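You operate a simulated robot arm through the tools that you are given. There is no shell and no other tool.

The job below is to be done with a simulated robot arm. You get a single attempt, and the scene is never put back.

TASK
Fill the flask with the black ring to about 75 ml and close it with the green stopper.
Fine: nest it in the shuttle, slide it to FILL, and back to LOAD before stoppering.

It is judged by the outcome, as a careful person would: the job done as asked, and still so three seconds after it is handed in. It fails if anything else is knocked over, pushed out of place, dropped, spilled or broken. Lids that push on must go on centred and level and be pressed home; caps that screw on are set level and turned clockwise until they are tight.

THE ROBOT
A 6-joint arm with a two-finger parallel gripper, fixed in place. Base frame: the origin is at the foot of the arm, x ahead of it, y to its left, z up. Lengths are in cm, angles in degrees, forces in N, time in s.
With the tool pointing down near the work surface it reaches from about 24 to 66 cm from the base axis. Its first joint turns from -66.0 to 66.0 degrees. Payload 2.9 kg.
The TCP is the grasp point between the finger pads, 3 cm short of the fingertips. In the tool frame z runs along the fingers and y along their closing line. The gripper opens to 11 cm. The fingers are 2 cm wide and 1 cm thick; the gripper's body (4.8 by 11.2 cm) begins 5.5 cm behind the TCP.
Orientation is that of the tool frame in the base frame, as a unit quaternion [x, y, z, w]. With the fingers straight down and closing along the base's y, the tool's x points along the base's -x, its y along +y and its z along -z.

THE INTERFACE
- The arm moves only by the tool servo_tool. Its argument "increments" is a list that holds one entry, the list of rows, each a list of 7 numbers: the shift along the base's x, y, z in cm, then the turn, a rotation vector about the base's x, y, z in degrees, then the closure, from 0 (fully open) to 1 (shut). In form: [[[dx, dy, dz, rx, ry, rz, hand], ...]]. A call has 1 to 20 rows; each row is the pose to reach, as a shift and turn from the pose commanded when the call began. A row lasts 0.2 s, in which the tool goes at most 5 cm and 8.6 degrees; a call with a longer step from one row to the next is refused whole, and so is a gripper value outside its range. Where a pose cannot be reached the arm comes as near as it can. A force on the tool above 70 N (or 10 N above the force at the start of the call, whichever is more), or a blocked arm, ends the call early, and 0.2 s more pass. The fingers move at their own pace (about 10.8 cm/s each) and stop on an object; they squeeze with about 43 N. The grip force told is the motor's: it shows also when the fingers shut on nothing. Time passes only in rows, and 0.2 s behind the last, so rows that repeat a pose let the fingers close. The reply holds the time, the measured pose of the TCP, the force on the tool along the base axes, the opening and the grip force, in the units named above and with some noise, with the torque about the TCP (base axes, N m) and any sound that the robot's microphone picked up.
- Cameras (640 x 400 px; columns grow to the right, rows downward): "scene" is fixed at [10.38, 44.54, 140.52]; the picture's right is [-0.50, -0.87, 0.00], its down [-0.34, 0.19, -0.92] and it looks along [0.80, -0.46, -0.39] (base axes); focal length 262 px, centre (320, 200). "wrist" rides on the gripper at [7.2, 1.7, -10.3] in the tool frame; the picture's right is [-0.23, 0.97, 0.00], its down [-0.76, -0.18, -0.62] and it looks along [-0.61, -0.14, 0.78] (tool axes); focal length 222 px, centre (320, 200).
- get_image(camera): a new picture of that camera. No time passes.
- measure_at(camera, pixels): for up to 12 pixels [column, row] of the newest picture of that camera ("zoom" is the newest enlarged one), the place [x, y, z] in the base frame of the surface seen there, good to about 0.2 cm, but the place of the scene camera against the robot may be out by one fixed shift of up to 1.8 cm in any direction. No time passes.
- inspect(camera, box): a new picture of the part [left, top, right, bottom] of that camera's present view, enlarged. No time passes.
- close_job(): hands the job in; it is judged then, once.

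Open the gripper and draw the arm clear of the work before you hand the job in, unless the task says otherwise.

The tools are called as a command line: name --argument value ..., lists and objects as JSON in quotes. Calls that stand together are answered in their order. servo_tool: Moves the arm, as the interface text tells. Its arguments: {"type":"object","properties":{"increments":{"type":"array"}},"required":["increments"]} The other tools are called the same way: get_image (camera) takes a picture; measure_at (camera, pixels) gives the place of the surface under pixels of a picture; inspect (camera, box) takes an enlarged picture of a part of a camera's view; close_job () hands the job in.

At the start:

```text
time: 0.0
tool_pos: [30.16, 18.66, 131.13]
orientation: [0.0, 1.0, 0.001, 0.0]
ft_force: [0.7, -0.4, 0.5]
wrist_torque: [0.01, 0.02, 0.02]
opening: 10.99
gripper_force: 0.0
```

scene: 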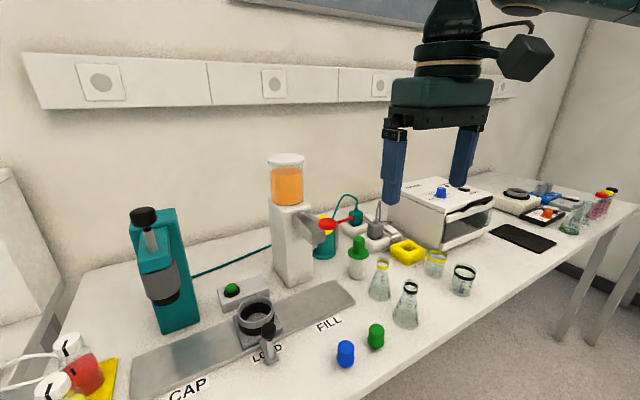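
wrist: 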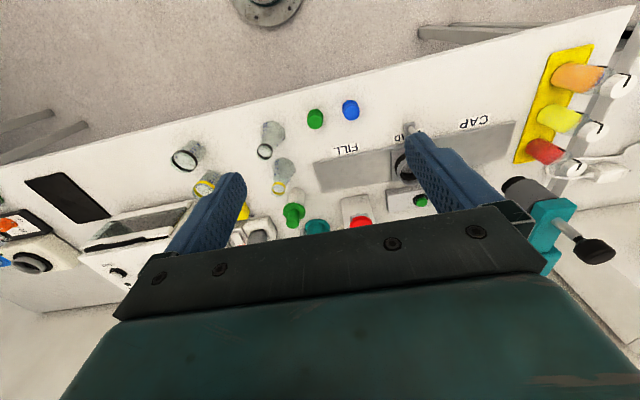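

I start by looking closer: the flask with the black ring appears near (407,305) in the scene, the green stopper near (376,336), and the shuttle near (258,318). I take enlarged views.

inspect --camera "scene" --box '[340, 230, 500, 380]'

inspect --camera "scene" --box '[120, 150, 360, 400]'

inspect --camera "wrist" --box '[160, 80, 560, 280]'

```text
2.67 times, centred on (420, 305) of scene
```

zoom: 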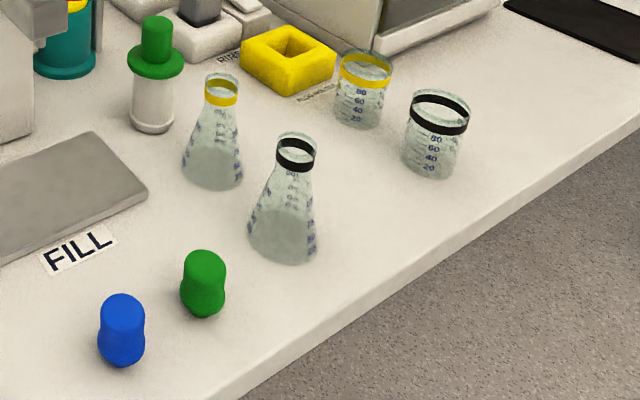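

```text
1.60 times, centred on (240, 275) of scene
```

zoom: 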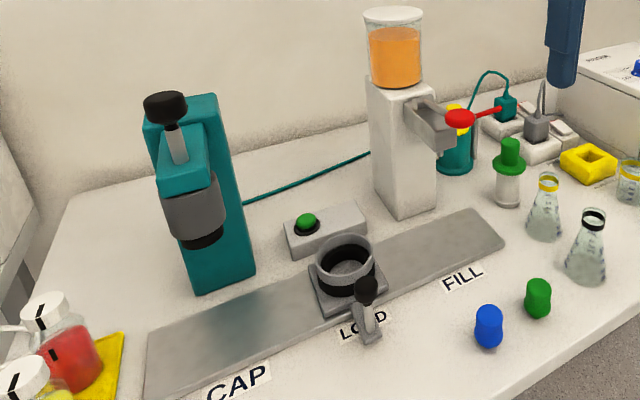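

```text
1.60 times, centred on (360, 180) of wrist
```

zoom: 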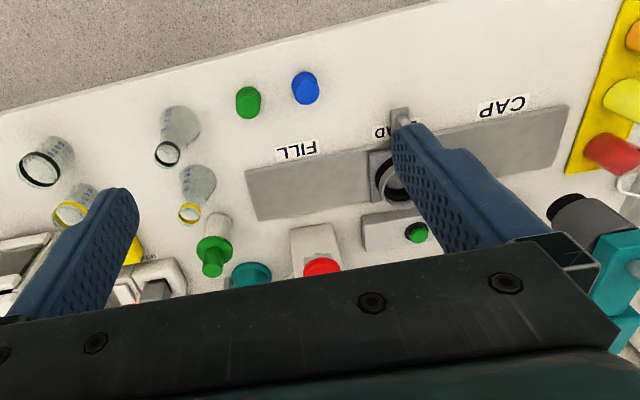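

The bench has a rail with CAP / LOAD / FILL, a shuttle with a nest ring at LOAD, a dispenser with a red lever at FILL, and a green button. I measure the key points in the scene view, and the same features in the wrist view to find the scene camera's shift.

get_image --camera "scene"

get_image --camera "wrist"

measure_at --camera "scene" --pixels '[[376, 327], [346, 343], [404, 318], [411, 284], [232, 288], [268, 326], [258, 330], [328, 224], [354, 290], [134, 368], [358, 238], [320, 345]]'

measure_at --camera "wrist" --pixels '[[315, 116], [349, 108], [291, 216], [420, 200], [272, 131], [264, 152], [362, 221], [316, 163], [360, 180], [412, 128], [500, 140], [520, 128]]'

```text
taken
```

scene: 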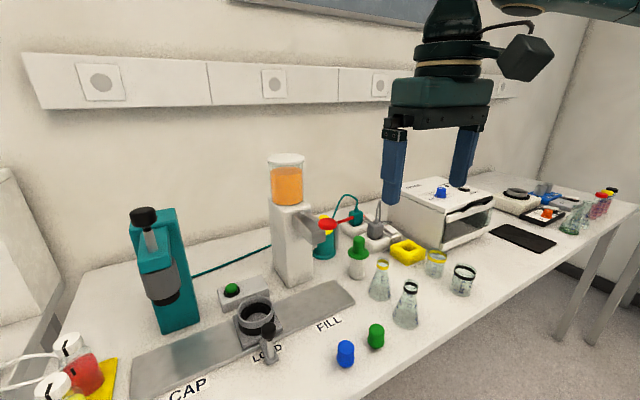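

```text
taken
```

wrist: 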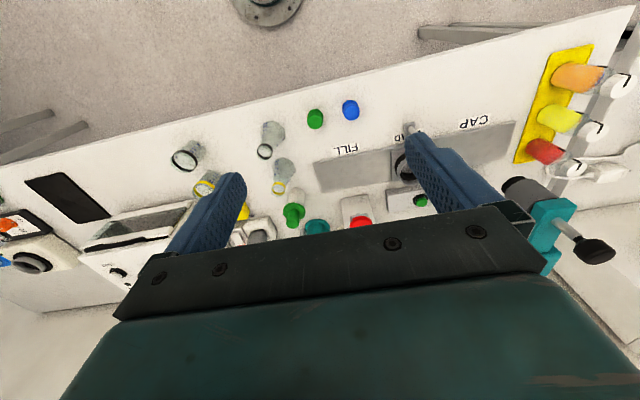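

```text
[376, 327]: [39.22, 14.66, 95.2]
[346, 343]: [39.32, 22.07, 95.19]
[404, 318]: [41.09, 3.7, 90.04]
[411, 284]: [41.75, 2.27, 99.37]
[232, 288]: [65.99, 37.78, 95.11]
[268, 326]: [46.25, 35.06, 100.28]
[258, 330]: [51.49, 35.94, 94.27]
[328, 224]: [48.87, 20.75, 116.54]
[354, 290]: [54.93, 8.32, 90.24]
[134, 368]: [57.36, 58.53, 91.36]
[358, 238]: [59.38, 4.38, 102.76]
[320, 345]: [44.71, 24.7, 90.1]
```

```text
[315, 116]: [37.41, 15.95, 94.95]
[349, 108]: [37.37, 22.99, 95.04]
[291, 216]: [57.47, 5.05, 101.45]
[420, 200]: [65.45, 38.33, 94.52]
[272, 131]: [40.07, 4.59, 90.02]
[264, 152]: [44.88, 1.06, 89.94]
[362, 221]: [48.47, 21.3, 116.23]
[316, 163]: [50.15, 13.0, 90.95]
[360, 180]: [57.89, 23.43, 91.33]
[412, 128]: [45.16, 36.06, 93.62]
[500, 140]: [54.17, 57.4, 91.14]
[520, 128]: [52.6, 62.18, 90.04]
```

The tabletop is at z≈90, and the wrist view puts the green stopper around (37.5,16,95), with the scene view offset by about (+1.3,-1,0). I zoom in on the dispenser, nest and lever in both views.

inspect --camera "scene" --box '[255, 145, 375, 220]'

inspect --camera "scene" --box '[210, 270, 370, 370]'

inspect --camera "scene" --box '[265, 195, 385, 295]'

```text
5.33 times, centred on (315, 182) of scene
```

zoom: 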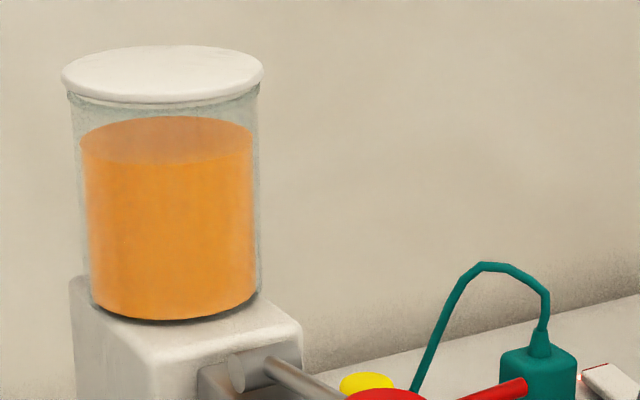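

```text
4.00 times, centred on (290, 320) of scene
```

zoom: 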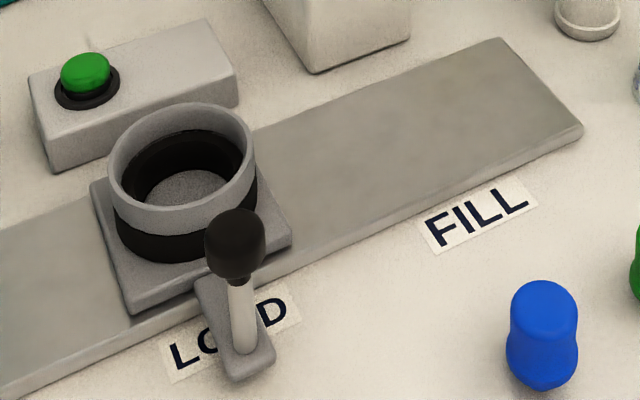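

```text
4.00 times, centred on (325, 245) of scene
```

zoom: 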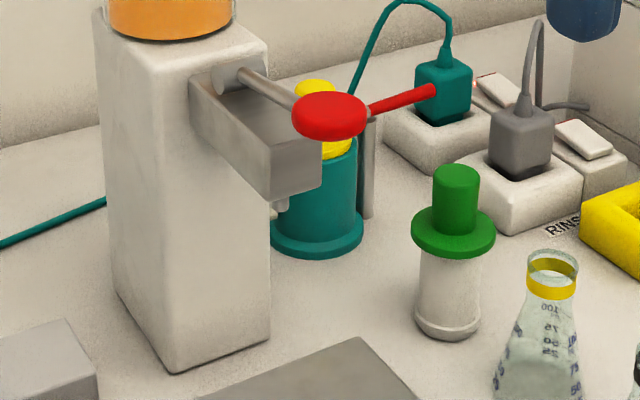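

The dispenser has a spout reaching forward with a nozzle below and a red-knobbed lever beside it (knob about (48.5,21,116.4)). I bring the wrist camera closer, staying well in front of it, to see the lever and nozzle.

servo_tool --increments '[[[1, 0.5, -2.5, 0, 0, 0, 0], [2, 1, -5, 0, 0, 0, 0], [3, 1.5, -7.5, 0, 0, 0, 0], [4, 2, -10, 0, 0, 0, 0], [4, 2, -10, 0, 0, 0, 0]]]'

get_image --camera "wrist"

get_image --camera "scene"

```text
time: 1.2
tool_pos: [34.16, 20.6, 121.31]
orientation: [0.0, 1.0, 0.002, 0.0]
ft_force: [-0.9, -1.0, 0.7]
wrist_torque: [0.02, 0.02, 0.0]
opening: 10.98
gripper_force: 0.0
```

```text
taken
```

wrist: 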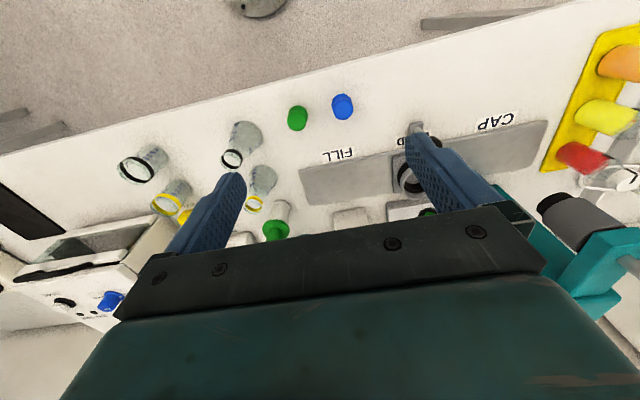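

```text
taken
```

scene: 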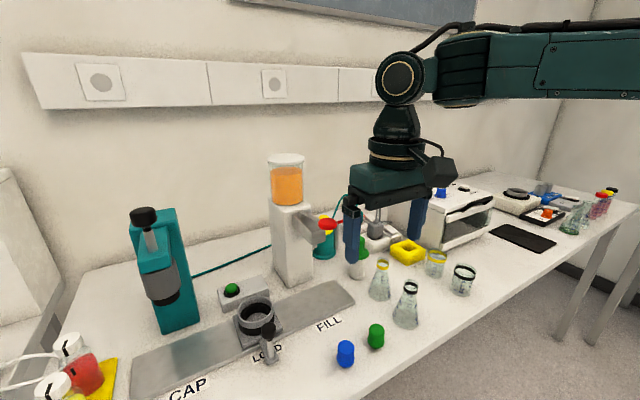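

The gripper body blocks the dispenser in this pose. I tilt the tool so the camera looks more horizontally at the spout and lever, keeping back from it.

servo_tool --increments '[[[-0.7, 0, -0.3, 0, -8, 0, 0], [-1.4, 0, -0.6, 0, -16, 0, 0], [-2.1, 0, -1, 0, -24, 0, 0], [-2.8, 0, -1.5, 0, -32, 0, 0], [-3.5, 0, -2, 0, -40, 0, 0], [-3.5, 0, -2, 0, -40, 0, 0]]]'

get_image --camera "wrist"

```text
time: 2.6
tool_pos: [30.59, 20.53, 119.37]
orientation: [0.0, 0.94, 0.0, 0.342]
ft_force: [0.4, 0.4, -0.1]
wrist_torque: [-0.02, 0.0, -0.01]
opening: 11.0
gripper_force: 0.1
```

```text
taken
```

wrist: 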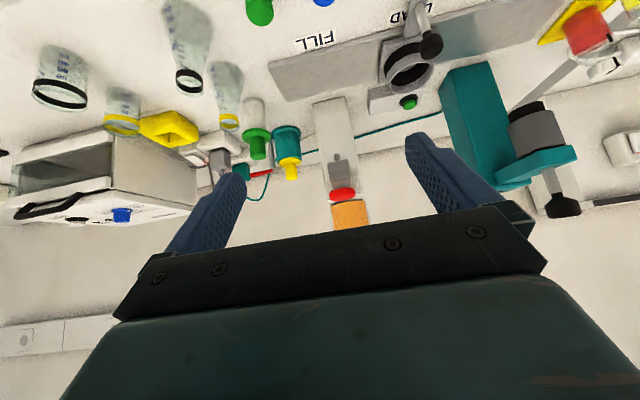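

Now the dispenser is visible at about (338,180), with the red knob near (342,194). I enlarge it and measure the lever, spout, nozzle, nest and button.

inspect --camera "wrist" --box '[290, 90, 400, 240]'

inspect --camera "wrist" --box '[340, 0, 500, 120]'

measure_at --camera "wrist" --pixels '[[342, 194], [338, 170], [336, 155], [334, 130], [350, 225], [408, 101], [408, 62], [432, 44], [400, 75], [275, 80], [350, 70], [312, 42]]'

```text
2.67 times, centred on (345, 165) of wrist
```

zoom: 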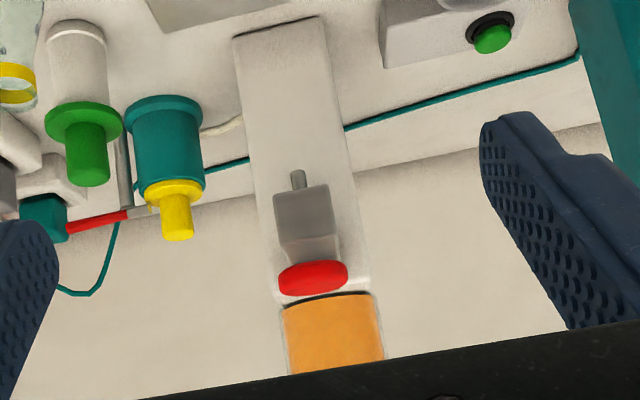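

```text
3.33 times, centred on (420, 60) of wrist
```

zoom: 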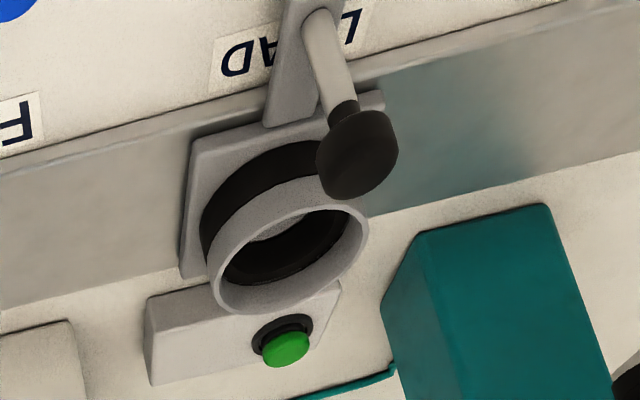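

```text
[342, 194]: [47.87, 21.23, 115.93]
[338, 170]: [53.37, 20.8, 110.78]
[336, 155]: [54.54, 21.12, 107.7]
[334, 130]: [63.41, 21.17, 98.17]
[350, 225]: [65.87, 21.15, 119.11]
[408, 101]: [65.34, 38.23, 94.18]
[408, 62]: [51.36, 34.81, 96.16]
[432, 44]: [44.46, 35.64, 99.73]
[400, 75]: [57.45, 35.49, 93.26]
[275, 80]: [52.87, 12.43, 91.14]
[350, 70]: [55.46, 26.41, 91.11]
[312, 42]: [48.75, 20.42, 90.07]
```

The lever knob sits on top of the spout at (48,21.2,116), with the nozzle around (55,21,107); the shuttle nest is near (54,35), and its handle knob near (44.5,35.6,99.7). I return the tool to vertical and go above the black-ringed flask for a closer look.

servo_tool --increments '[[[0.5, -3, -0.5, 0, 7, 0, 0], [1, -6, -1, 0, 14, 0, 0], [1.5, -9, -1.5, 0, 21, 0, 0], [2, -12, -2, 0, 28, 0, 0], [2.5, -15, -2.5, 0, 34, 0, 0], [3, -17.5, -3, 0, 40, 0, 0], [3, -17.5, -3, 0, 40, 0, 0]]]'

get_image --camera "wrist"

```text
time: 4.2
tool_pos: [33.64, 3.2, 116.15]
orientation: [-0.001, 1.0, 0.0, -0.001]
ft_force: [0.5, -0.5, 1.0]
wrist_torque: [0.01, -0.02, 0.0]
opening: 10.99
gripper_force: 0.0
```

```text
taken
```

wrist: 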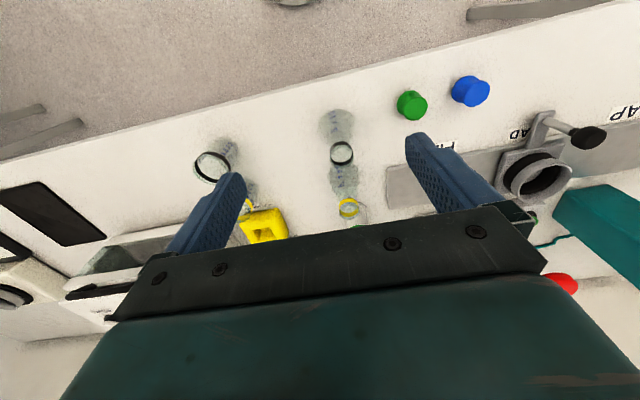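

The black-ringed flask is at (340,150) and the yellow-ringed one right behind it at (345,195). I enlarge the area and measure.

inspect --camera "wrist" --box '[300, 90, 396, 234]'

measure_at --camera "wrist" --pixels '[[330, 154], [353, 152], [341, 164], [341, 143], [333, 112], [321, 124], [354, 126], [338, 210], [358, 206], [412, 105], [470, 92], [412, 100]]'

inspect --camera "wrist" --box '[380, 60, 620, 210]'

```text
2.78 times, centred on (348, 162) of wrist
```

zoom: 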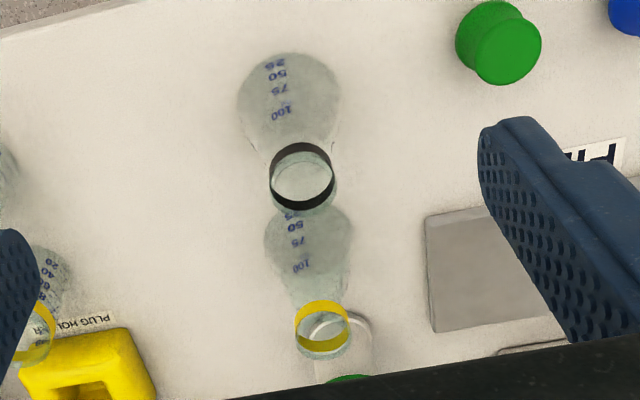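

```text
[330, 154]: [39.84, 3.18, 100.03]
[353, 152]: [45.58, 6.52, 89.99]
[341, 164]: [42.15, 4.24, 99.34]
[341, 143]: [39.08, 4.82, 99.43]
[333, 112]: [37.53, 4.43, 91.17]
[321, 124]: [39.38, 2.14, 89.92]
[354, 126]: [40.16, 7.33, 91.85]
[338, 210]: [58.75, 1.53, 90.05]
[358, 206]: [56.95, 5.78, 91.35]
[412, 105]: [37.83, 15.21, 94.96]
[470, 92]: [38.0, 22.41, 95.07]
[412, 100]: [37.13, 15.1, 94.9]
```

```text
2.67 times, centred on (500, 135) of wrist
```

zoom: 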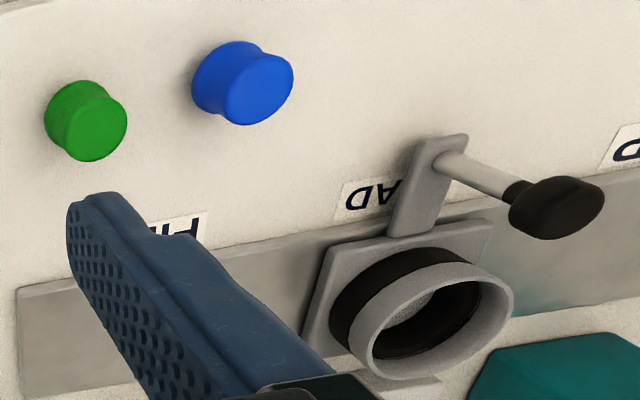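

I move closer above the flask for an accurate measure of the rim's centre and height.

servo_tool --increments '[[[1.2, 0.5, -1.5, 0, 0, 0, 0], [2.4, 0.9, -3, 0, 0, 0, 0], [3.4, 1.3, -4.1, 0, 0, 0, 0], [3.4, 1.3, -4.1, 0, 0, 0, 0]]]'

inspect --camera "wrist" --box '[280, 80, 408, 220]'

```text
time: 5.2
tool_pos: [37.06, 4.44, 112.08]
orientation: [0.0, 1.0, 0.001, 0.0]
ft_force: [0.6, -0.4, -0.9]
wrist_torque: [-0.02, 0.01, -0.01]
opening: 11.0
gripper_force: 0.0
```

```text
2.86 times, centred on (344, 150) of wrist
```

zoom: 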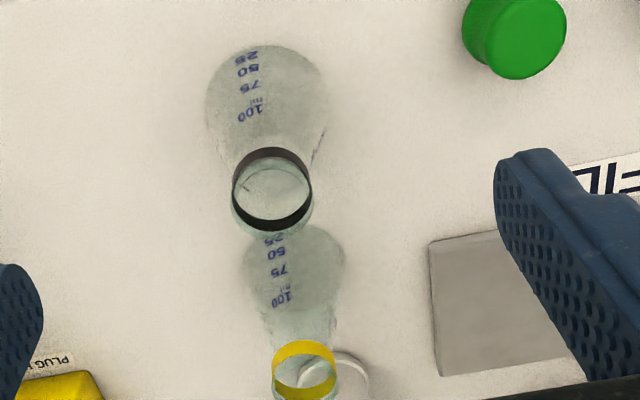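

measure_at --camera "zoom" --pixels '[[272, 149], [271, 226], [236, 190], [310, 190], [240, 175], [307, 205], [265, 60], [210, 105], [322, 105], [262, 47], [305, 342], [306, 398]]'

inspect --camera "wrist" --box '[320, 110, 368, 140]'

```text
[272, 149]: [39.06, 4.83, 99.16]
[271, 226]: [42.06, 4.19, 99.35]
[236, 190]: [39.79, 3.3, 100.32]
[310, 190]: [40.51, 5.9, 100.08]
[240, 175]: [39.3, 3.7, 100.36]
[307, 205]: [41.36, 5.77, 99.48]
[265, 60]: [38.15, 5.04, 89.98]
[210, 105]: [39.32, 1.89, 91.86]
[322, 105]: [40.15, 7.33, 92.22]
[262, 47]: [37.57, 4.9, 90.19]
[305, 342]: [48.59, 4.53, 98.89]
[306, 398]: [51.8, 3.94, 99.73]
```

```text
13.33 times, centred on (344, 125) of wrist
```

zoom: 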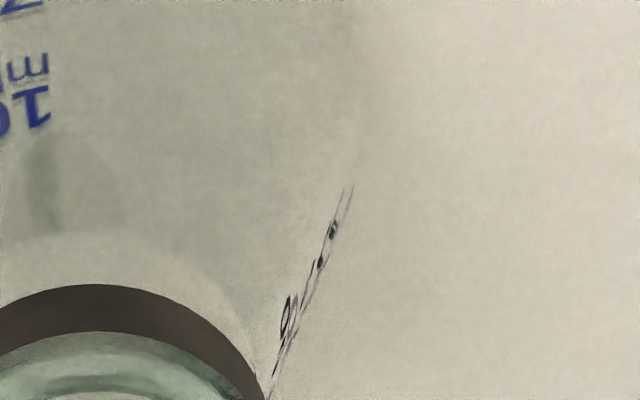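

The flask's rim centre is about (40.4,4.55), top z≈100.3, outer neck about 2.9 wide. Before grasping I check the nest: I move across in front of the dispenser (x=37, clear of the lever at x≥46) to hover before the shuttle.

servo_tool --increments '[[[-0.5, 3, 1, 0, 0, 0, 0], [-1, 7, 2, 0, 0, 0, 0], [-1, 11.5, 2, 0, 0, 0, 0], [-1, 16, 2, 0, 0, 0, 0], [-1, 20.5, 2, 0, 0, 0, 0], [-1, 25, 2, 0, 0, 0, 0], [0, 29, 2, 0, 0, 0, 0], [3, 31, 2, 0, 0, 0, 0], [5, 31, 2, 0, 0, 0, 0], [5, 31, 2, 0, 0, 0, 0]]]'

get_image --camera "wrist"

inspect --camera "wrist" --box '[240, 60, 432, 220]'

```text
time: 7.4
tool_pos: [42.08, 35.53, 114.14]
orientation: [0.0, 1.0, 0.001, 0.0]
ft_force: [0.7, 0.2, 1.1]
wrist_torque: [0.0, 0.01, 0.01]
opening: 10.99
gripper_force: 0.1
```

```text
taken
```

wrist: 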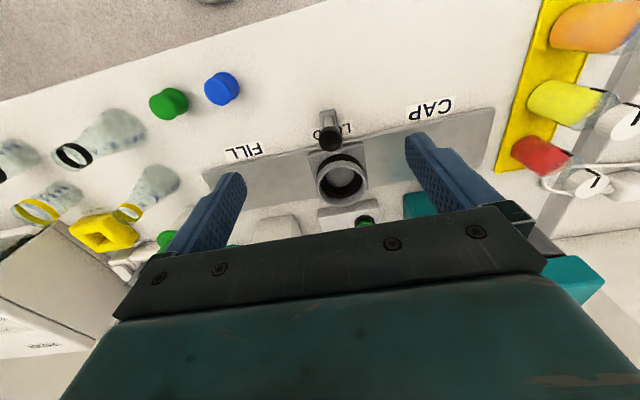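

```text
2.50 times, centred on (336, 140) of wrist
```

zoom: 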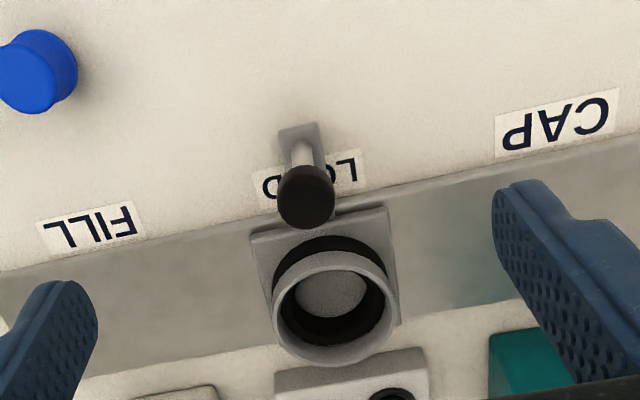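

The nest ring is centred near zoom (335,307); I measure its rim, inner floor, the handle and the shuttle plate edges.

measure_at --camera "zoom" --pixels '[[335, 256], [335, 357], [276, 305], [394, 305], [335, 290], [335, 272], [305, 190], [300, 130], [254, 240], [388, 212], [268, 310], [335, 325]]'

measure_at --camera "wrist" --pixels '[[205, 178], [215, 205], [490, 110], [488, 160], [330, 137], [365, 218], [300, 230], [250, 228], [300, 222], [350, 205], [430, 200], [560, 270]]'

inspect --camera "wrist" --box '[310, 145, 374, 210]'

```text
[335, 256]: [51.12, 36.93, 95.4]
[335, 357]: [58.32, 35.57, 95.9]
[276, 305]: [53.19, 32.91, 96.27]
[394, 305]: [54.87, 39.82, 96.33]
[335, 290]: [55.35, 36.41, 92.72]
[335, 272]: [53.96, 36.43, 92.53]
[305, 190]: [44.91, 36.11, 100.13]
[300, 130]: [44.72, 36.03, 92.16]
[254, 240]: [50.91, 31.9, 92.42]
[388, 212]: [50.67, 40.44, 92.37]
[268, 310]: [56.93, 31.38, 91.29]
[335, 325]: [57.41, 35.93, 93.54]
```

```text
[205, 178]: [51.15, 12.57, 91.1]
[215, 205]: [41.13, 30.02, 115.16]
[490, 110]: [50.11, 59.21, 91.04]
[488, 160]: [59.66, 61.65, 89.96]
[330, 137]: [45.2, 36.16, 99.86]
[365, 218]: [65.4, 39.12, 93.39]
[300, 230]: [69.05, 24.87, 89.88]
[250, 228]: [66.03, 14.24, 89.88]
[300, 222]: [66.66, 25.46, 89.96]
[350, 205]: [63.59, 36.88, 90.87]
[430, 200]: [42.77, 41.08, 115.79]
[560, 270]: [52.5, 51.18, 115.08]
```

```text
6.15 times, centred on (342, 178) of wrist
```

zoom: 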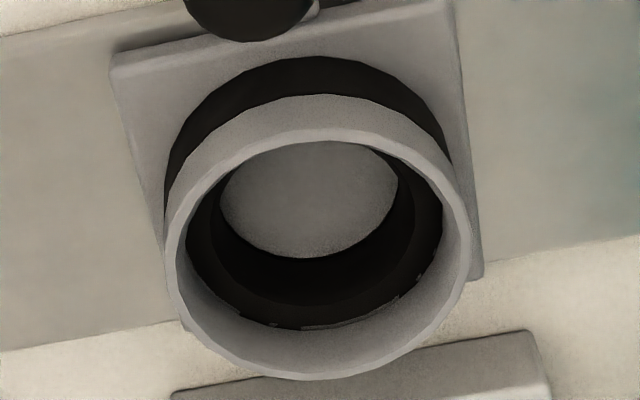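

I measure the nest's rim on this larger view for its centre, plus the inner sockets.

measure_at --camera "zoom" --pixels '[[318, 134], [318, 374], [170, 250], [467, 248], [190, 180], [440, 170], [220, 330], [430, 330], [310, 200], [300, 265], [215, 200], [415, 220]]'

```text
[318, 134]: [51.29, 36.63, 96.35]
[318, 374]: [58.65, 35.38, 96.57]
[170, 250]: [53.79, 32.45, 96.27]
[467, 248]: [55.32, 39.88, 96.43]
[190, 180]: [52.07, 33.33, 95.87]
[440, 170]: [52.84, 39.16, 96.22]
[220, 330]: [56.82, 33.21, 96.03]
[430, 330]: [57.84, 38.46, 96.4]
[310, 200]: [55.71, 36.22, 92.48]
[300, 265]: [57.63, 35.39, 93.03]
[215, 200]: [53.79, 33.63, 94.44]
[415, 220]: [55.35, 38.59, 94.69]
```

I sample along the inside of the nest to get its profile (step, depth, inner radii).

measure_at --camera "zoom" --pixels '[[180, 250], [188, 245], [196, 240], [205, 235], [215, 230], [225, 225], [235, 215], [318, 270], [318, 285], [318, 300], [318, 320], [318, 345]]'

inspect --camera "wrist" --box '[322, 155, 362, 205]'

```text
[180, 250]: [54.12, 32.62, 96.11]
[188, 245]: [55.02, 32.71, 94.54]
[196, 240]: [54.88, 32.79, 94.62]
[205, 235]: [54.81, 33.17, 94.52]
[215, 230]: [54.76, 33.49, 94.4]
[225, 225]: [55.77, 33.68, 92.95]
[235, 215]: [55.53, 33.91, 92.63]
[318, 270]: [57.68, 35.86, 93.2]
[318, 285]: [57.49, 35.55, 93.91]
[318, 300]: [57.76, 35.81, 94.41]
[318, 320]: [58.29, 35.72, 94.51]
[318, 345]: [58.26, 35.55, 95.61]
```

```text
8.00 times, centred on (342, 180) of wrist
```

zoom: 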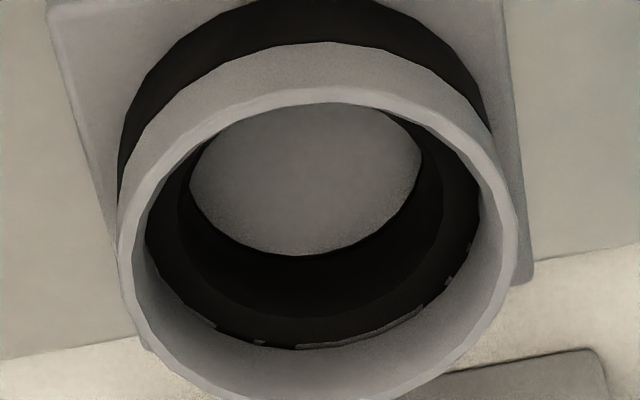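

The nest is stepped: inner ring radius about 3.5 (z 94.5–96.4), with a smaller hole below, and the centre at about (54.8,36.1). The flask (base about 6.4 wide) should sit on the step at z≈94.5. I go back to the flask on the same clear path and hover over it.

servo_tool --increments '[[[-3, 0, 0, 0, 0, 0, 0], [-6, -3, 0, 0, 0, 0, 0], [-6, -7.5, 0, 0, 0, 0, 0], [-6, -12, 0, 0, 0, 0, 0], [-6, -16.5, 0, 0, 0, 0, 0], [-6, -21, 0, 0, 0, 0, 0], [-6, -25.5, 0, 0, 0, 0, 0], [-4.5, -29, -1, 0, 0, 0, 0], [-2.5, -31, -3, 0, 0, 0, 0], [-1.7, -31, -6, 0, 0, 0, 0], [-1.7, -31, -8, 0, 0, 0, 0], [-1.7, -31, -8, 0, 0, 0, 0]]]'

get_image --camera "wrist"

inspect --camera "wrist" --box '[270, 90, 400, 220]'

```text
time: 10.0
tool_pos: [40.23, 4.26, 105.98]
orientation: [-0.001, 1.0, 0.0, 0.0]
ft_force: [0.4, 0.2, 0.0]
wrist_torque: [-0.01, 0.01, -0.01]
opening: 10.99
gripper_force: 0.1
```

```text
taken
```

wrist: 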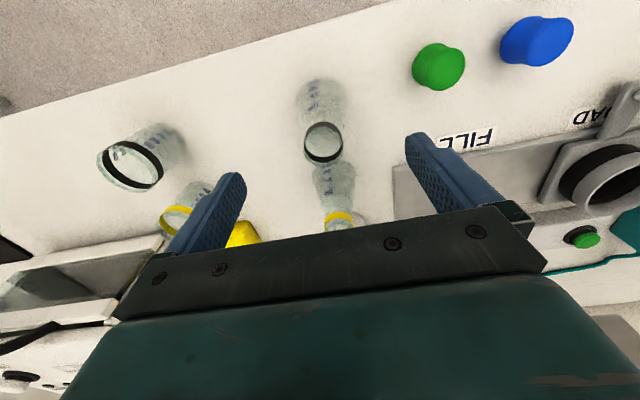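

```text
3.08 times, centred on (335, 155) of wrist
```

zoom: 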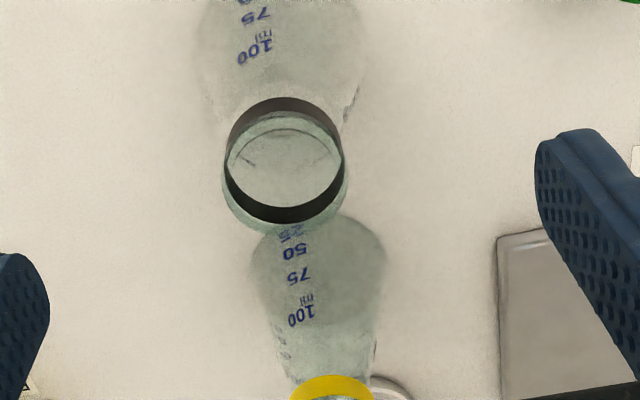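

I measure points around the rim on this closer view.

measure_at --camera "zoom" --pixels '[[225, 178], [347, 178], [286, 112], [286, 232], [240, 130], [332, 130], [250, 218], [325, 218], [230, 150], [342, 155], [285, 100], [284, 215]]'

```text
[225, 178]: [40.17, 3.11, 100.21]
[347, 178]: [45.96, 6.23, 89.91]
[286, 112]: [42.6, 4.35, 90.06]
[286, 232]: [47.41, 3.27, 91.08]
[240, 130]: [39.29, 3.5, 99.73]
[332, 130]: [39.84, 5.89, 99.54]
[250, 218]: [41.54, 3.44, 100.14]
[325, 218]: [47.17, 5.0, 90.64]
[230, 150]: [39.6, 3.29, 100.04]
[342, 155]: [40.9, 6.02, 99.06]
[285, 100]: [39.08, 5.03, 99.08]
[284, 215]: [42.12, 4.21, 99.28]
```

The rim circle fits a centre of (40.55,4.58) with radius about 1.5. I lower the open gripper around the neck so that the fingertips are about 3 cm below the rim.

servo_tool --increments '[[[0.25, 0.2, -1, 0, 0, 0, 0], [0.25, 0.2, -2.5, 0, 0, 0, 0], [0.25, 0.2, -4, 0, 0, 0, 0], [0.25, 0.2, -5, 0, 0, 0, 0], [0.25, 0.2, -5.7, 0, 0, 0, 0], [0.25, 0.2, -5.7, 0, 0, 0, 0]]]'

get_image --camera "wrist"

inspect --camera "scene" --box '[350, 210, 480, 340]'

```text
time: 11.4
tool_pos: [40.58, 4.53, 100.36]
orientation: [0.0, 1.0, 0.002, 0.0]
ft_force: [0.6, 0.7, 0.3]
wrist_torque: [0.0, 0.0, 0.01]
opening: 11.0
gripper_force: 0.0
```

```text
taken
```

wrist: 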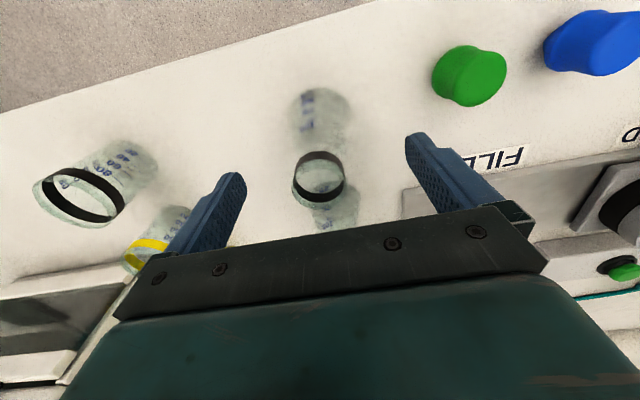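

```text
3.08 times, centred on (415, 275) of scene
```

zoom: 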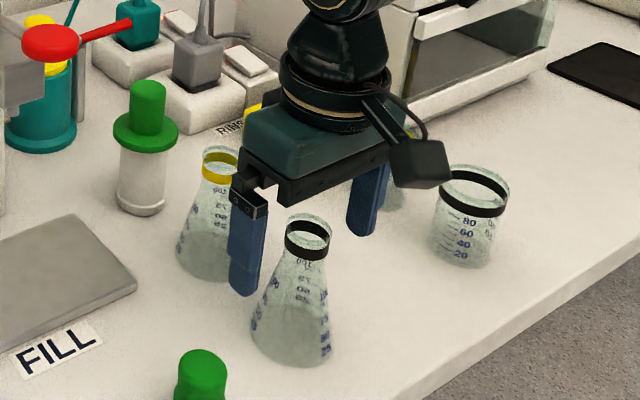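

The neck (319,180) sits midway between the fingers. I close in steps down to about the neck width.

servo_tool --increments '[[[0, 0, 0, 0, 0, 0, 0.35], [0, 0, 0, 0, 0, 0, 0.6], [0, 0, 0, 0, 0, 0, 0.68], [0, 0, 0, 0, 0, 0, 0.72], [0, 0, 0, 0, 0, 0, 0.76], [0, 0, 0, 0, 0, 0, 0.78], [0, 0, 0, 0, 0, 0, 0.78]]]'

get_image --camera "wrist"

inspect --camera "scene" --box '[350, 210, 480, 340]'

```text
time: 13.0
tool_pos: [40.55, 4.61, 100.37]
orientation: [0.0, 1.0, 0.001, 0.0]
ft_force: [0.3, 0.5, -1.0]
wrist_torque: [0.01, 0.01, -0.01]
opening: 3.45
gripper_force: 42.6
```

```text
taken
```

wrist: 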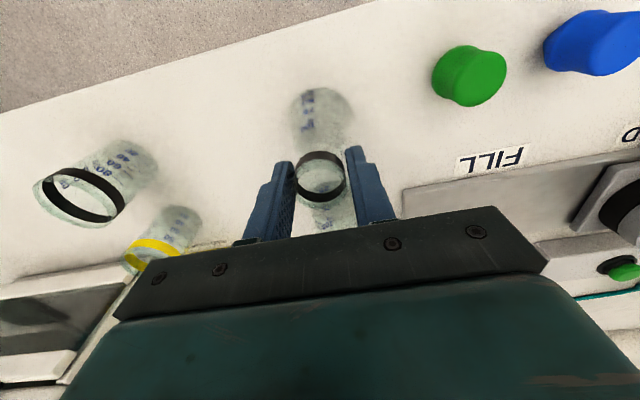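

```text
3.08 times, centred on (415, 275) of scene
```

zoom: 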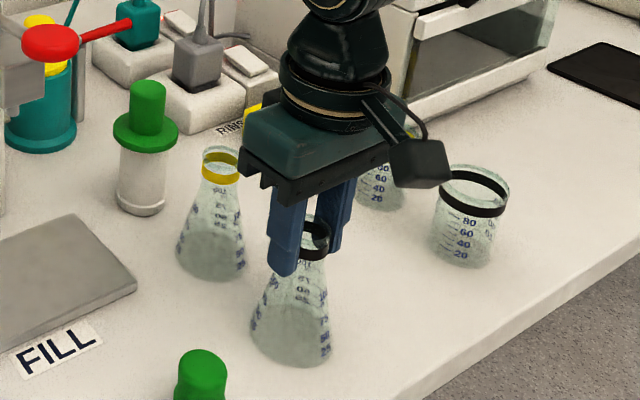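

The grip holds at 3.45 cm with 42.6 N. I lift straight up a little and check that the flask hangs level.

servo_tool --increments '[[[0, 0, 0.5, 0, 0, 0, 0.78], [0, 0, 1.5, 0, 0, 0, 0.78], [0, 0, 3, 0, 0, 0, 0.78], [0, 0, 3, 0, 0, 0, 0.78]]]'

inspect --camera "scene" --box '[350, 210, 480, 340]'

get_image --camera "wrist"

```text
time: 14.0
tool_pos: [40.62, 4.59, 103.4]
orientation: [0.0, 1.0, 0.001, 0.0]
ft_force: [0.1, 0.2, -0.6]
wrist_torque: [0.02, 0.0, -0.02]
opening: 3.44
gripper_force: 42.9
```

```text
3.08 times, centred on (415, 275) of scene
```

zoom: 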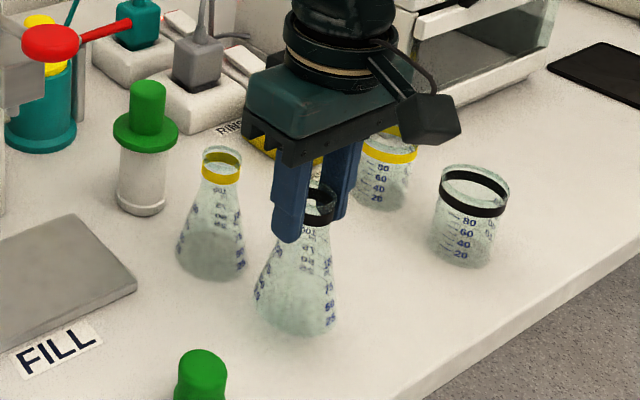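

```text
taken
```

wrist: 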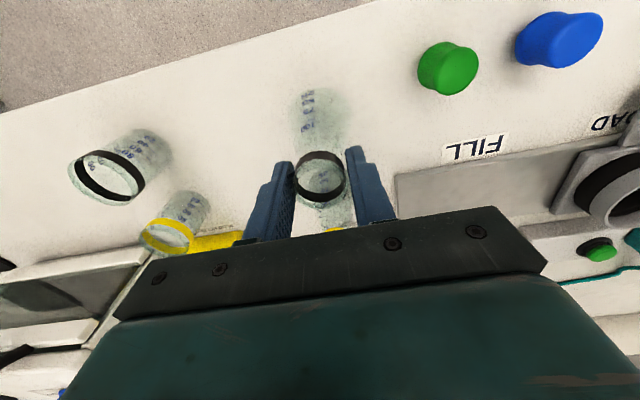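

The flask hangs level with its base about 10.3 cm below the TCP. I lift to clear everything and carry it across at x≈39, in front of the dispenser lever.

servo_tool --increments '[[[-0.4, 0, 2, 0, 0, 0, 0.78], [-0.8, 0, 5, 0, 0, 0, 0.78], [-1.2, 0, 8, 0, 0, 0, 0.78], [-1.5, 1, 10.3, 0, 0, 0, 0.78], [-1.5, 3.5, 10.3, 0, 0, 0, 0.78], [-1.5, 7, 10.3, 0, 0, 0, 0.78], [-1.5, 10.5, 10.3, 0, 0, 0, 0.78], [-1.5, 14, 10.3, 0, 0, 0, 0.78], [-1.5, 17.5, 10.3, 0, 0, 0, 0.78], [-1.5, 21, 10.3, 0, 0, 0, 0.78], [-1.5, 24.5, 10.3, 0, 0, 0, 0.78], [-1.5, 27.5, 10.3, 0, 0, 0, 0.78], [-1.5, 30, 10.3, 0, 0, 0, 0.78], [-1.5, 31.5, 10.3, 0, 0, 0, 0.78], [-1.5, 31.5, 10.3, 0, 0, 0, 0.78]]]'

get_image --camera "wrist"

get_image --camera "scene"

```text
time: 17.2
tool_pos: [39.03, 36.08, 113.74]
orientation: [-0.001, 1.0, 0.001, -0.001]
ft_force: [0.3, 0.7, 0.6]
wrist_torque: [-0.03, 0.01, 0.0]
opening: 3.43
gripper_force: 43.2
```

```text
taken
```

wrist: 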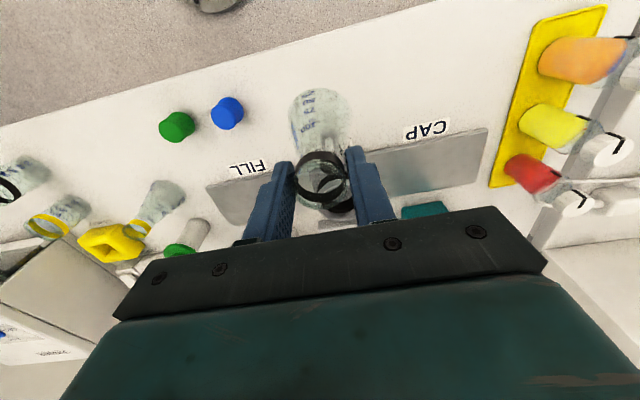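

```text
taken
```

scene: 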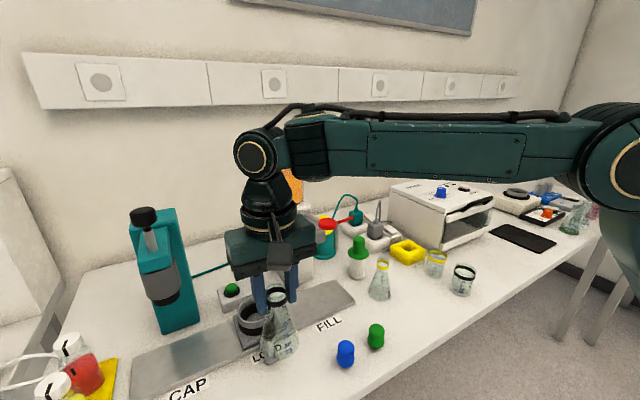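

The flask is held steady before the shuttle. I move it forward over the nest at this height.

servo_tool --increments '[[[3, 0, 0, 0, 0, 0, 0.78], [6.5, 0, 0, 0, 0, 0, 0.78], [10, 0, 0, 0, 0, 0, 0.78], [13, 0, 0, 0, 0, 0, 0.78], [15.7, 0, 0, 0, 0, 0, 0.78], [15.7, 0, 0, 0, 0, 0, 0.78]]]'

get_image --camera "wrist"

inspect --camera "scene" --box '[190, 200, 350, 380]'

```text
time: 18.6
tool_pos: [51.76, 35.46, 113.11]
orientation: [0.001, 1.0, 0.001, 0.0]
ft_force: [0.1, 0.3, 0.0]
wrist_torque: [0.0, 0.01, -0.02]
opening: 3.44
gripper_force: 43.6
out of reach, approached as far as the arm can: row 4, 5, 6
```

```text
taken
```

wrist: 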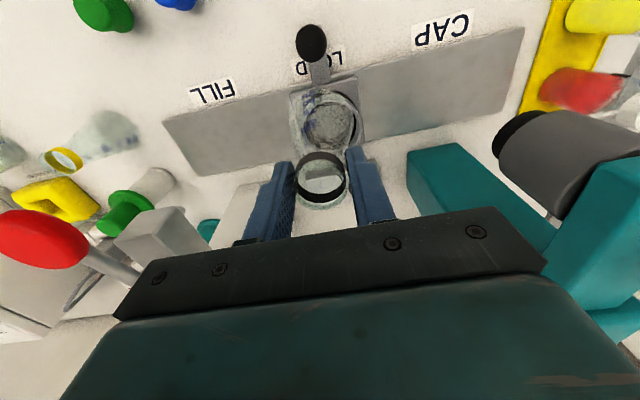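

```text
2.22 times, centred on (270, 290) of scene
```

zoom: 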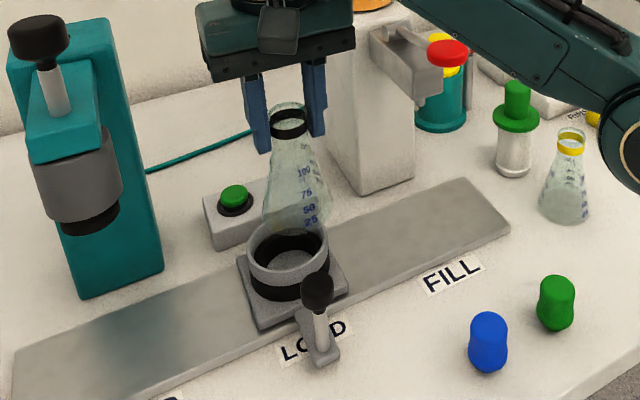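

The arm can't reach x=54.8 at this height (it stopped at (51.8,35.5,113.1)). Reach should be longer lower down; I first back off slightly to learn what pose is taken as commanded.

servo_tool --increments '[[[-2.0, 0, 0, 0, 0, 0, 0.78], [-2.0, 0, 0, 0, 0, 0, 0.78]]]'

```text
time: 19.2
tool_pos: [49.74, 35.34, 112.98]
orientation: [0.0, 1.0, 0.001, -0.001]
ft_force: [0.4, -0.3, -0.8]
wrist_torque: [0.03, 0.03, -0.01]
opening: 3.44
gripper_force: 42.9
```

The commanded pose follows the reached one. I move to x≈51.5 (past the handle knob), lower so that the flask's base is about 1.2 cm above the nest rim, and then try going forward.

servo_tool --increments '[[[1.0, 0.3, 0, 0, 0, 0, 0.78], [1.8, 0.5, -1.5, 0, 0, 0, 0.78], [1.8, 0.5, -3.5, 0, 0, 0, 0.78], [1.8, 0.5, -5.2, 0, 0, 0, 0.78], [1.8, 0.5, -5.2, 0, 0, 0, 0.78]]]'

servo_tool --increments '[[[1.0, 0.1, 0, 0, 0, 0, 0.78], [2.0, 0.15, 0, 0, 0, 0, 0.78], [2.0, 0.15, 0, 0, 0, 0, 0.78]]]'

get_image --camera "wrist"

inspect --camera "scene" --box '[190, 200, 350, 380]'

```text
time: 20.4
tool_pos: [51.49, 35.67, 107.85]
orientation: [0.001, 1.0, -0.001, 0.0]
ft_force: [-0.3, 0.0, -0.6]
wrist_torque: [0.02, -0.02, 0.01]
opening: 3.45
gripper_force: 43.0
```

```text
time: 21.2
tool_pos: [53.53, 35.75, 107.9]
orientation: [-0.001, 1.0, 0.001, 0.0]
ft_force: [0.3, -0.5, 0.3]
wrist_torque: [0.0, -0.05, 0.02]
opening: 3.45
gripper_force: 43.0
```

```text
taken
```

wrist: 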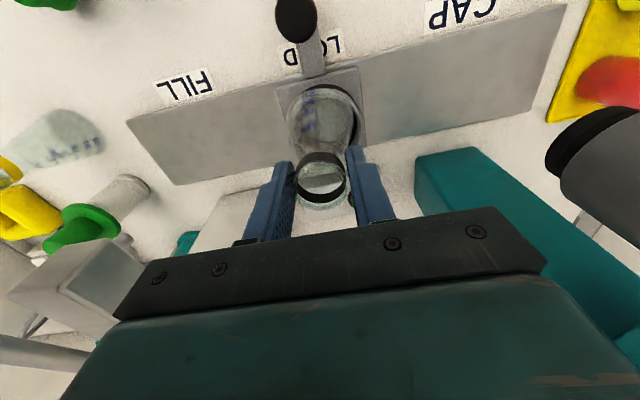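

```text
2.22 times, centred on (270, 290) of scene
```

zoom: 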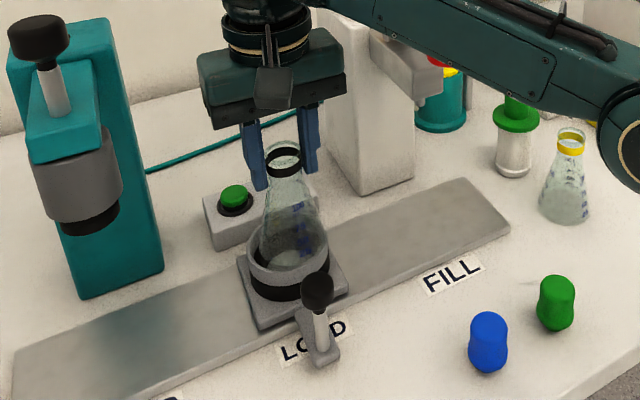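

Reach is fine at this height. I move the last 1.2 cm to be over the nest's centre and check alignment before lowering.

servo_tool --increments '[[[0.6, 0.15, 0, 0, 0, 0, 0.78], [1.2, 0.3, 0, 0, 0, 0, 0.78], [1.2, 0.3, 0, 0, 0, 0, 0.78]]]'

inspect --camera "wrist" --box '[260, 40, 388, 210]'

inspect --camera "scene" --box '[220, 250, 310, 350]'

```text
time: 22.0
tool_pos: [53.84, 35.65, 107.77]
orientation: [0.0, 1.0, 0.001, 0.0]
ft_force: [0.3, 0.4, -0.6]
wrist_torque: [0.0, 0.02, 0.0]
opening: 3.44
gripper_force: 42.6
out of reach, approached as far as the arm can: row 1, 2, 3
```

```text
2.35 times, centred on (324, 125) of wrist
```

zoom: 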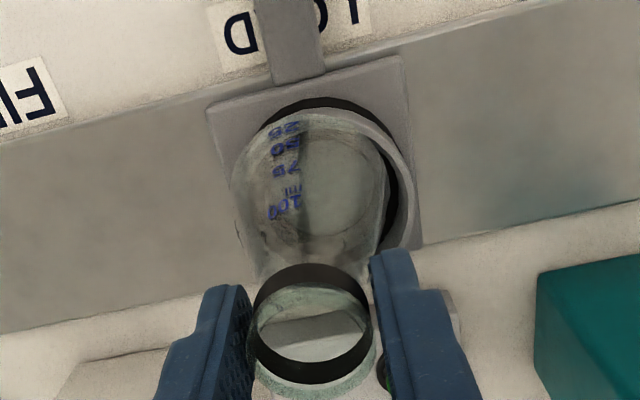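

```text
4.00 times, centred on (265, 300) of scene
```

zoom: 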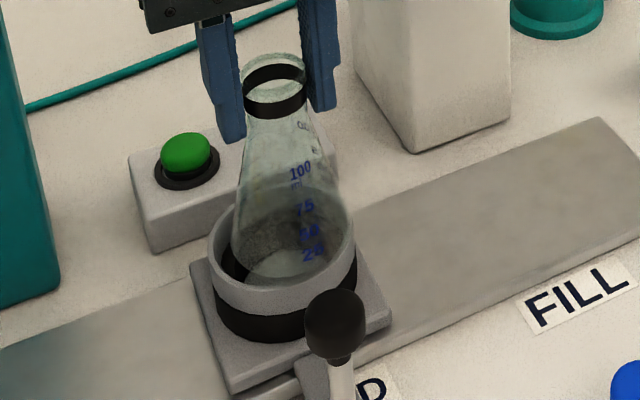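

The arm stops at (53.84,35.65), about 1 cm short. A tilt of about 2.5° outward gives the missing reach; first I re-measure the nest ring around the flask base.

inspect --camera "wrist" --box '[290, 70, 360, 150]'

measure_at --camera "zoom" --pixels '[[320, 60], [450, 130], [490, 250], [100, 200], [530, 180], [200, 60], [400, 330], [180, 330], [140, 260], [470, 330], [260, 100], [380, 80]]'

```text
5.00 times, centred on (325, 110) of wrist
```

zoom: 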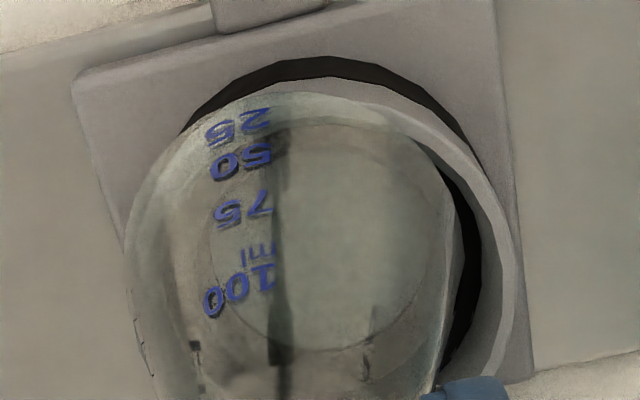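

```text
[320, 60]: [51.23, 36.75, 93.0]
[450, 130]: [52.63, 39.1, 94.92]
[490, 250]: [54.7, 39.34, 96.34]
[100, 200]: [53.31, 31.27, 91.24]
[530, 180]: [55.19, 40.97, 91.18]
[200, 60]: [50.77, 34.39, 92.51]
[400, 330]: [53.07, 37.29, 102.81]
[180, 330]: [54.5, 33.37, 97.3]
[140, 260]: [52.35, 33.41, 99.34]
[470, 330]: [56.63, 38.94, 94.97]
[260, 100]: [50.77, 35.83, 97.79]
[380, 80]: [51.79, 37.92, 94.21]
```

The nest centre comes out at (54.85,36.1). I tilt the tool 3° outward (flask base swings out) while shifting so that the base centre sits over the nest.

servo_tool --increments '[[[0.1, 0.03, 0, 0.8, -1.25, 0, 0.78], [0.3, 0.1, 0, 1.65, -2.5, 0, 0.78], [0.56, 0.18, 0, 1.65, -2.5, 0, 0.78], [0.56, 0.18, 0, 1.65, -2.5, 0, 0.78]]]'

inspect --camera "wrist" --box '[280, 60, 370, 160]'

inspect --camera "scene" --box '[220, 250, 310, 350]'

```text
time: 23.0
tool_pos: [54.32, 35.9, 107.75]
orientation: [-0.001, 1.0, 0.014, 0.022]
ft_force: [0.5, 0.2, 0.1]
wrist_torque: [0.01, -0.01, 0.01]
opening: 3.44
gripper_force: 43.3
```

```text
4.00 times, centred on (325, 110) of wrist
```

zoom: 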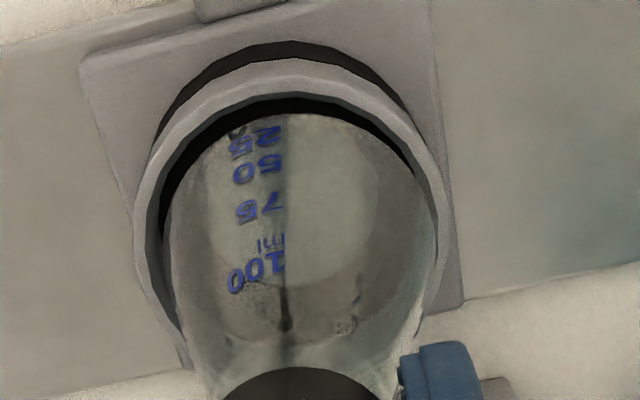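

```text
4.00 times, centred on (265, 300) of scene
```

zoom: 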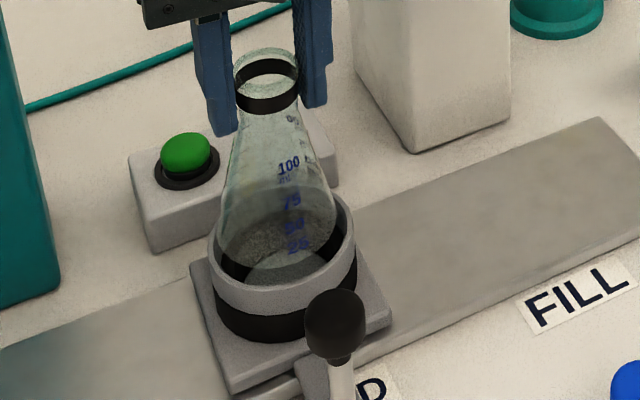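

The base is inside the ring's outline, but appears about 0.3 cm too far to the right (left gap about 25 px, right gap about 4 px). I measure to verify.

inspect --camera "wrist" --box '[280, 60, 370, 160]'

measure_at --camera "zoom" --pixels '[[292, 95], [292, 116], [142, 220], [150, 240], [164, 260], [178, 240], [430, 240], [438, 220], [444, 230], [290, 80], [180, 220], [426, 220]]'

```text
4.00 times, centred on (325, 110) of wrist
```

zoom: 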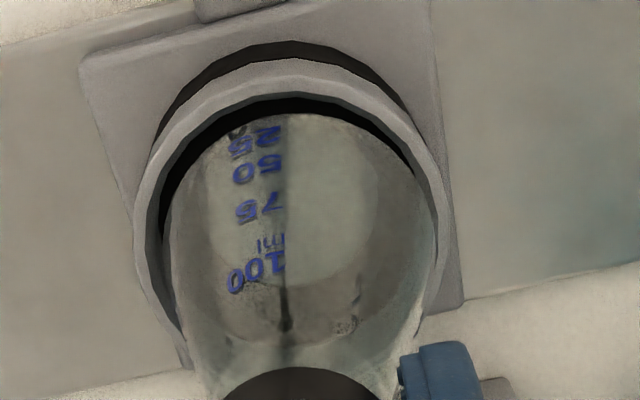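

```text
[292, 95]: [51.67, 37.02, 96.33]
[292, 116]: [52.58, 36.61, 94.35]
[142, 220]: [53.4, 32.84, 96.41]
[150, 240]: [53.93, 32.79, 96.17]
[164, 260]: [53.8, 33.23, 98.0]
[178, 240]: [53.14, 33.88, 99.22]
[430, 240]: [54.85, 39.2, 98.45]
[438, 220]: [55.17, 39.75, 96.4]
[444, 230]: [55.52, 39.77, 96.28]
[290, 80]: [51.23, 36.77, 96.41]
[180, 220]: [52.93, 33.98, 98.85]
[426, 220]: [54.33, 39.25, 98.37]
```

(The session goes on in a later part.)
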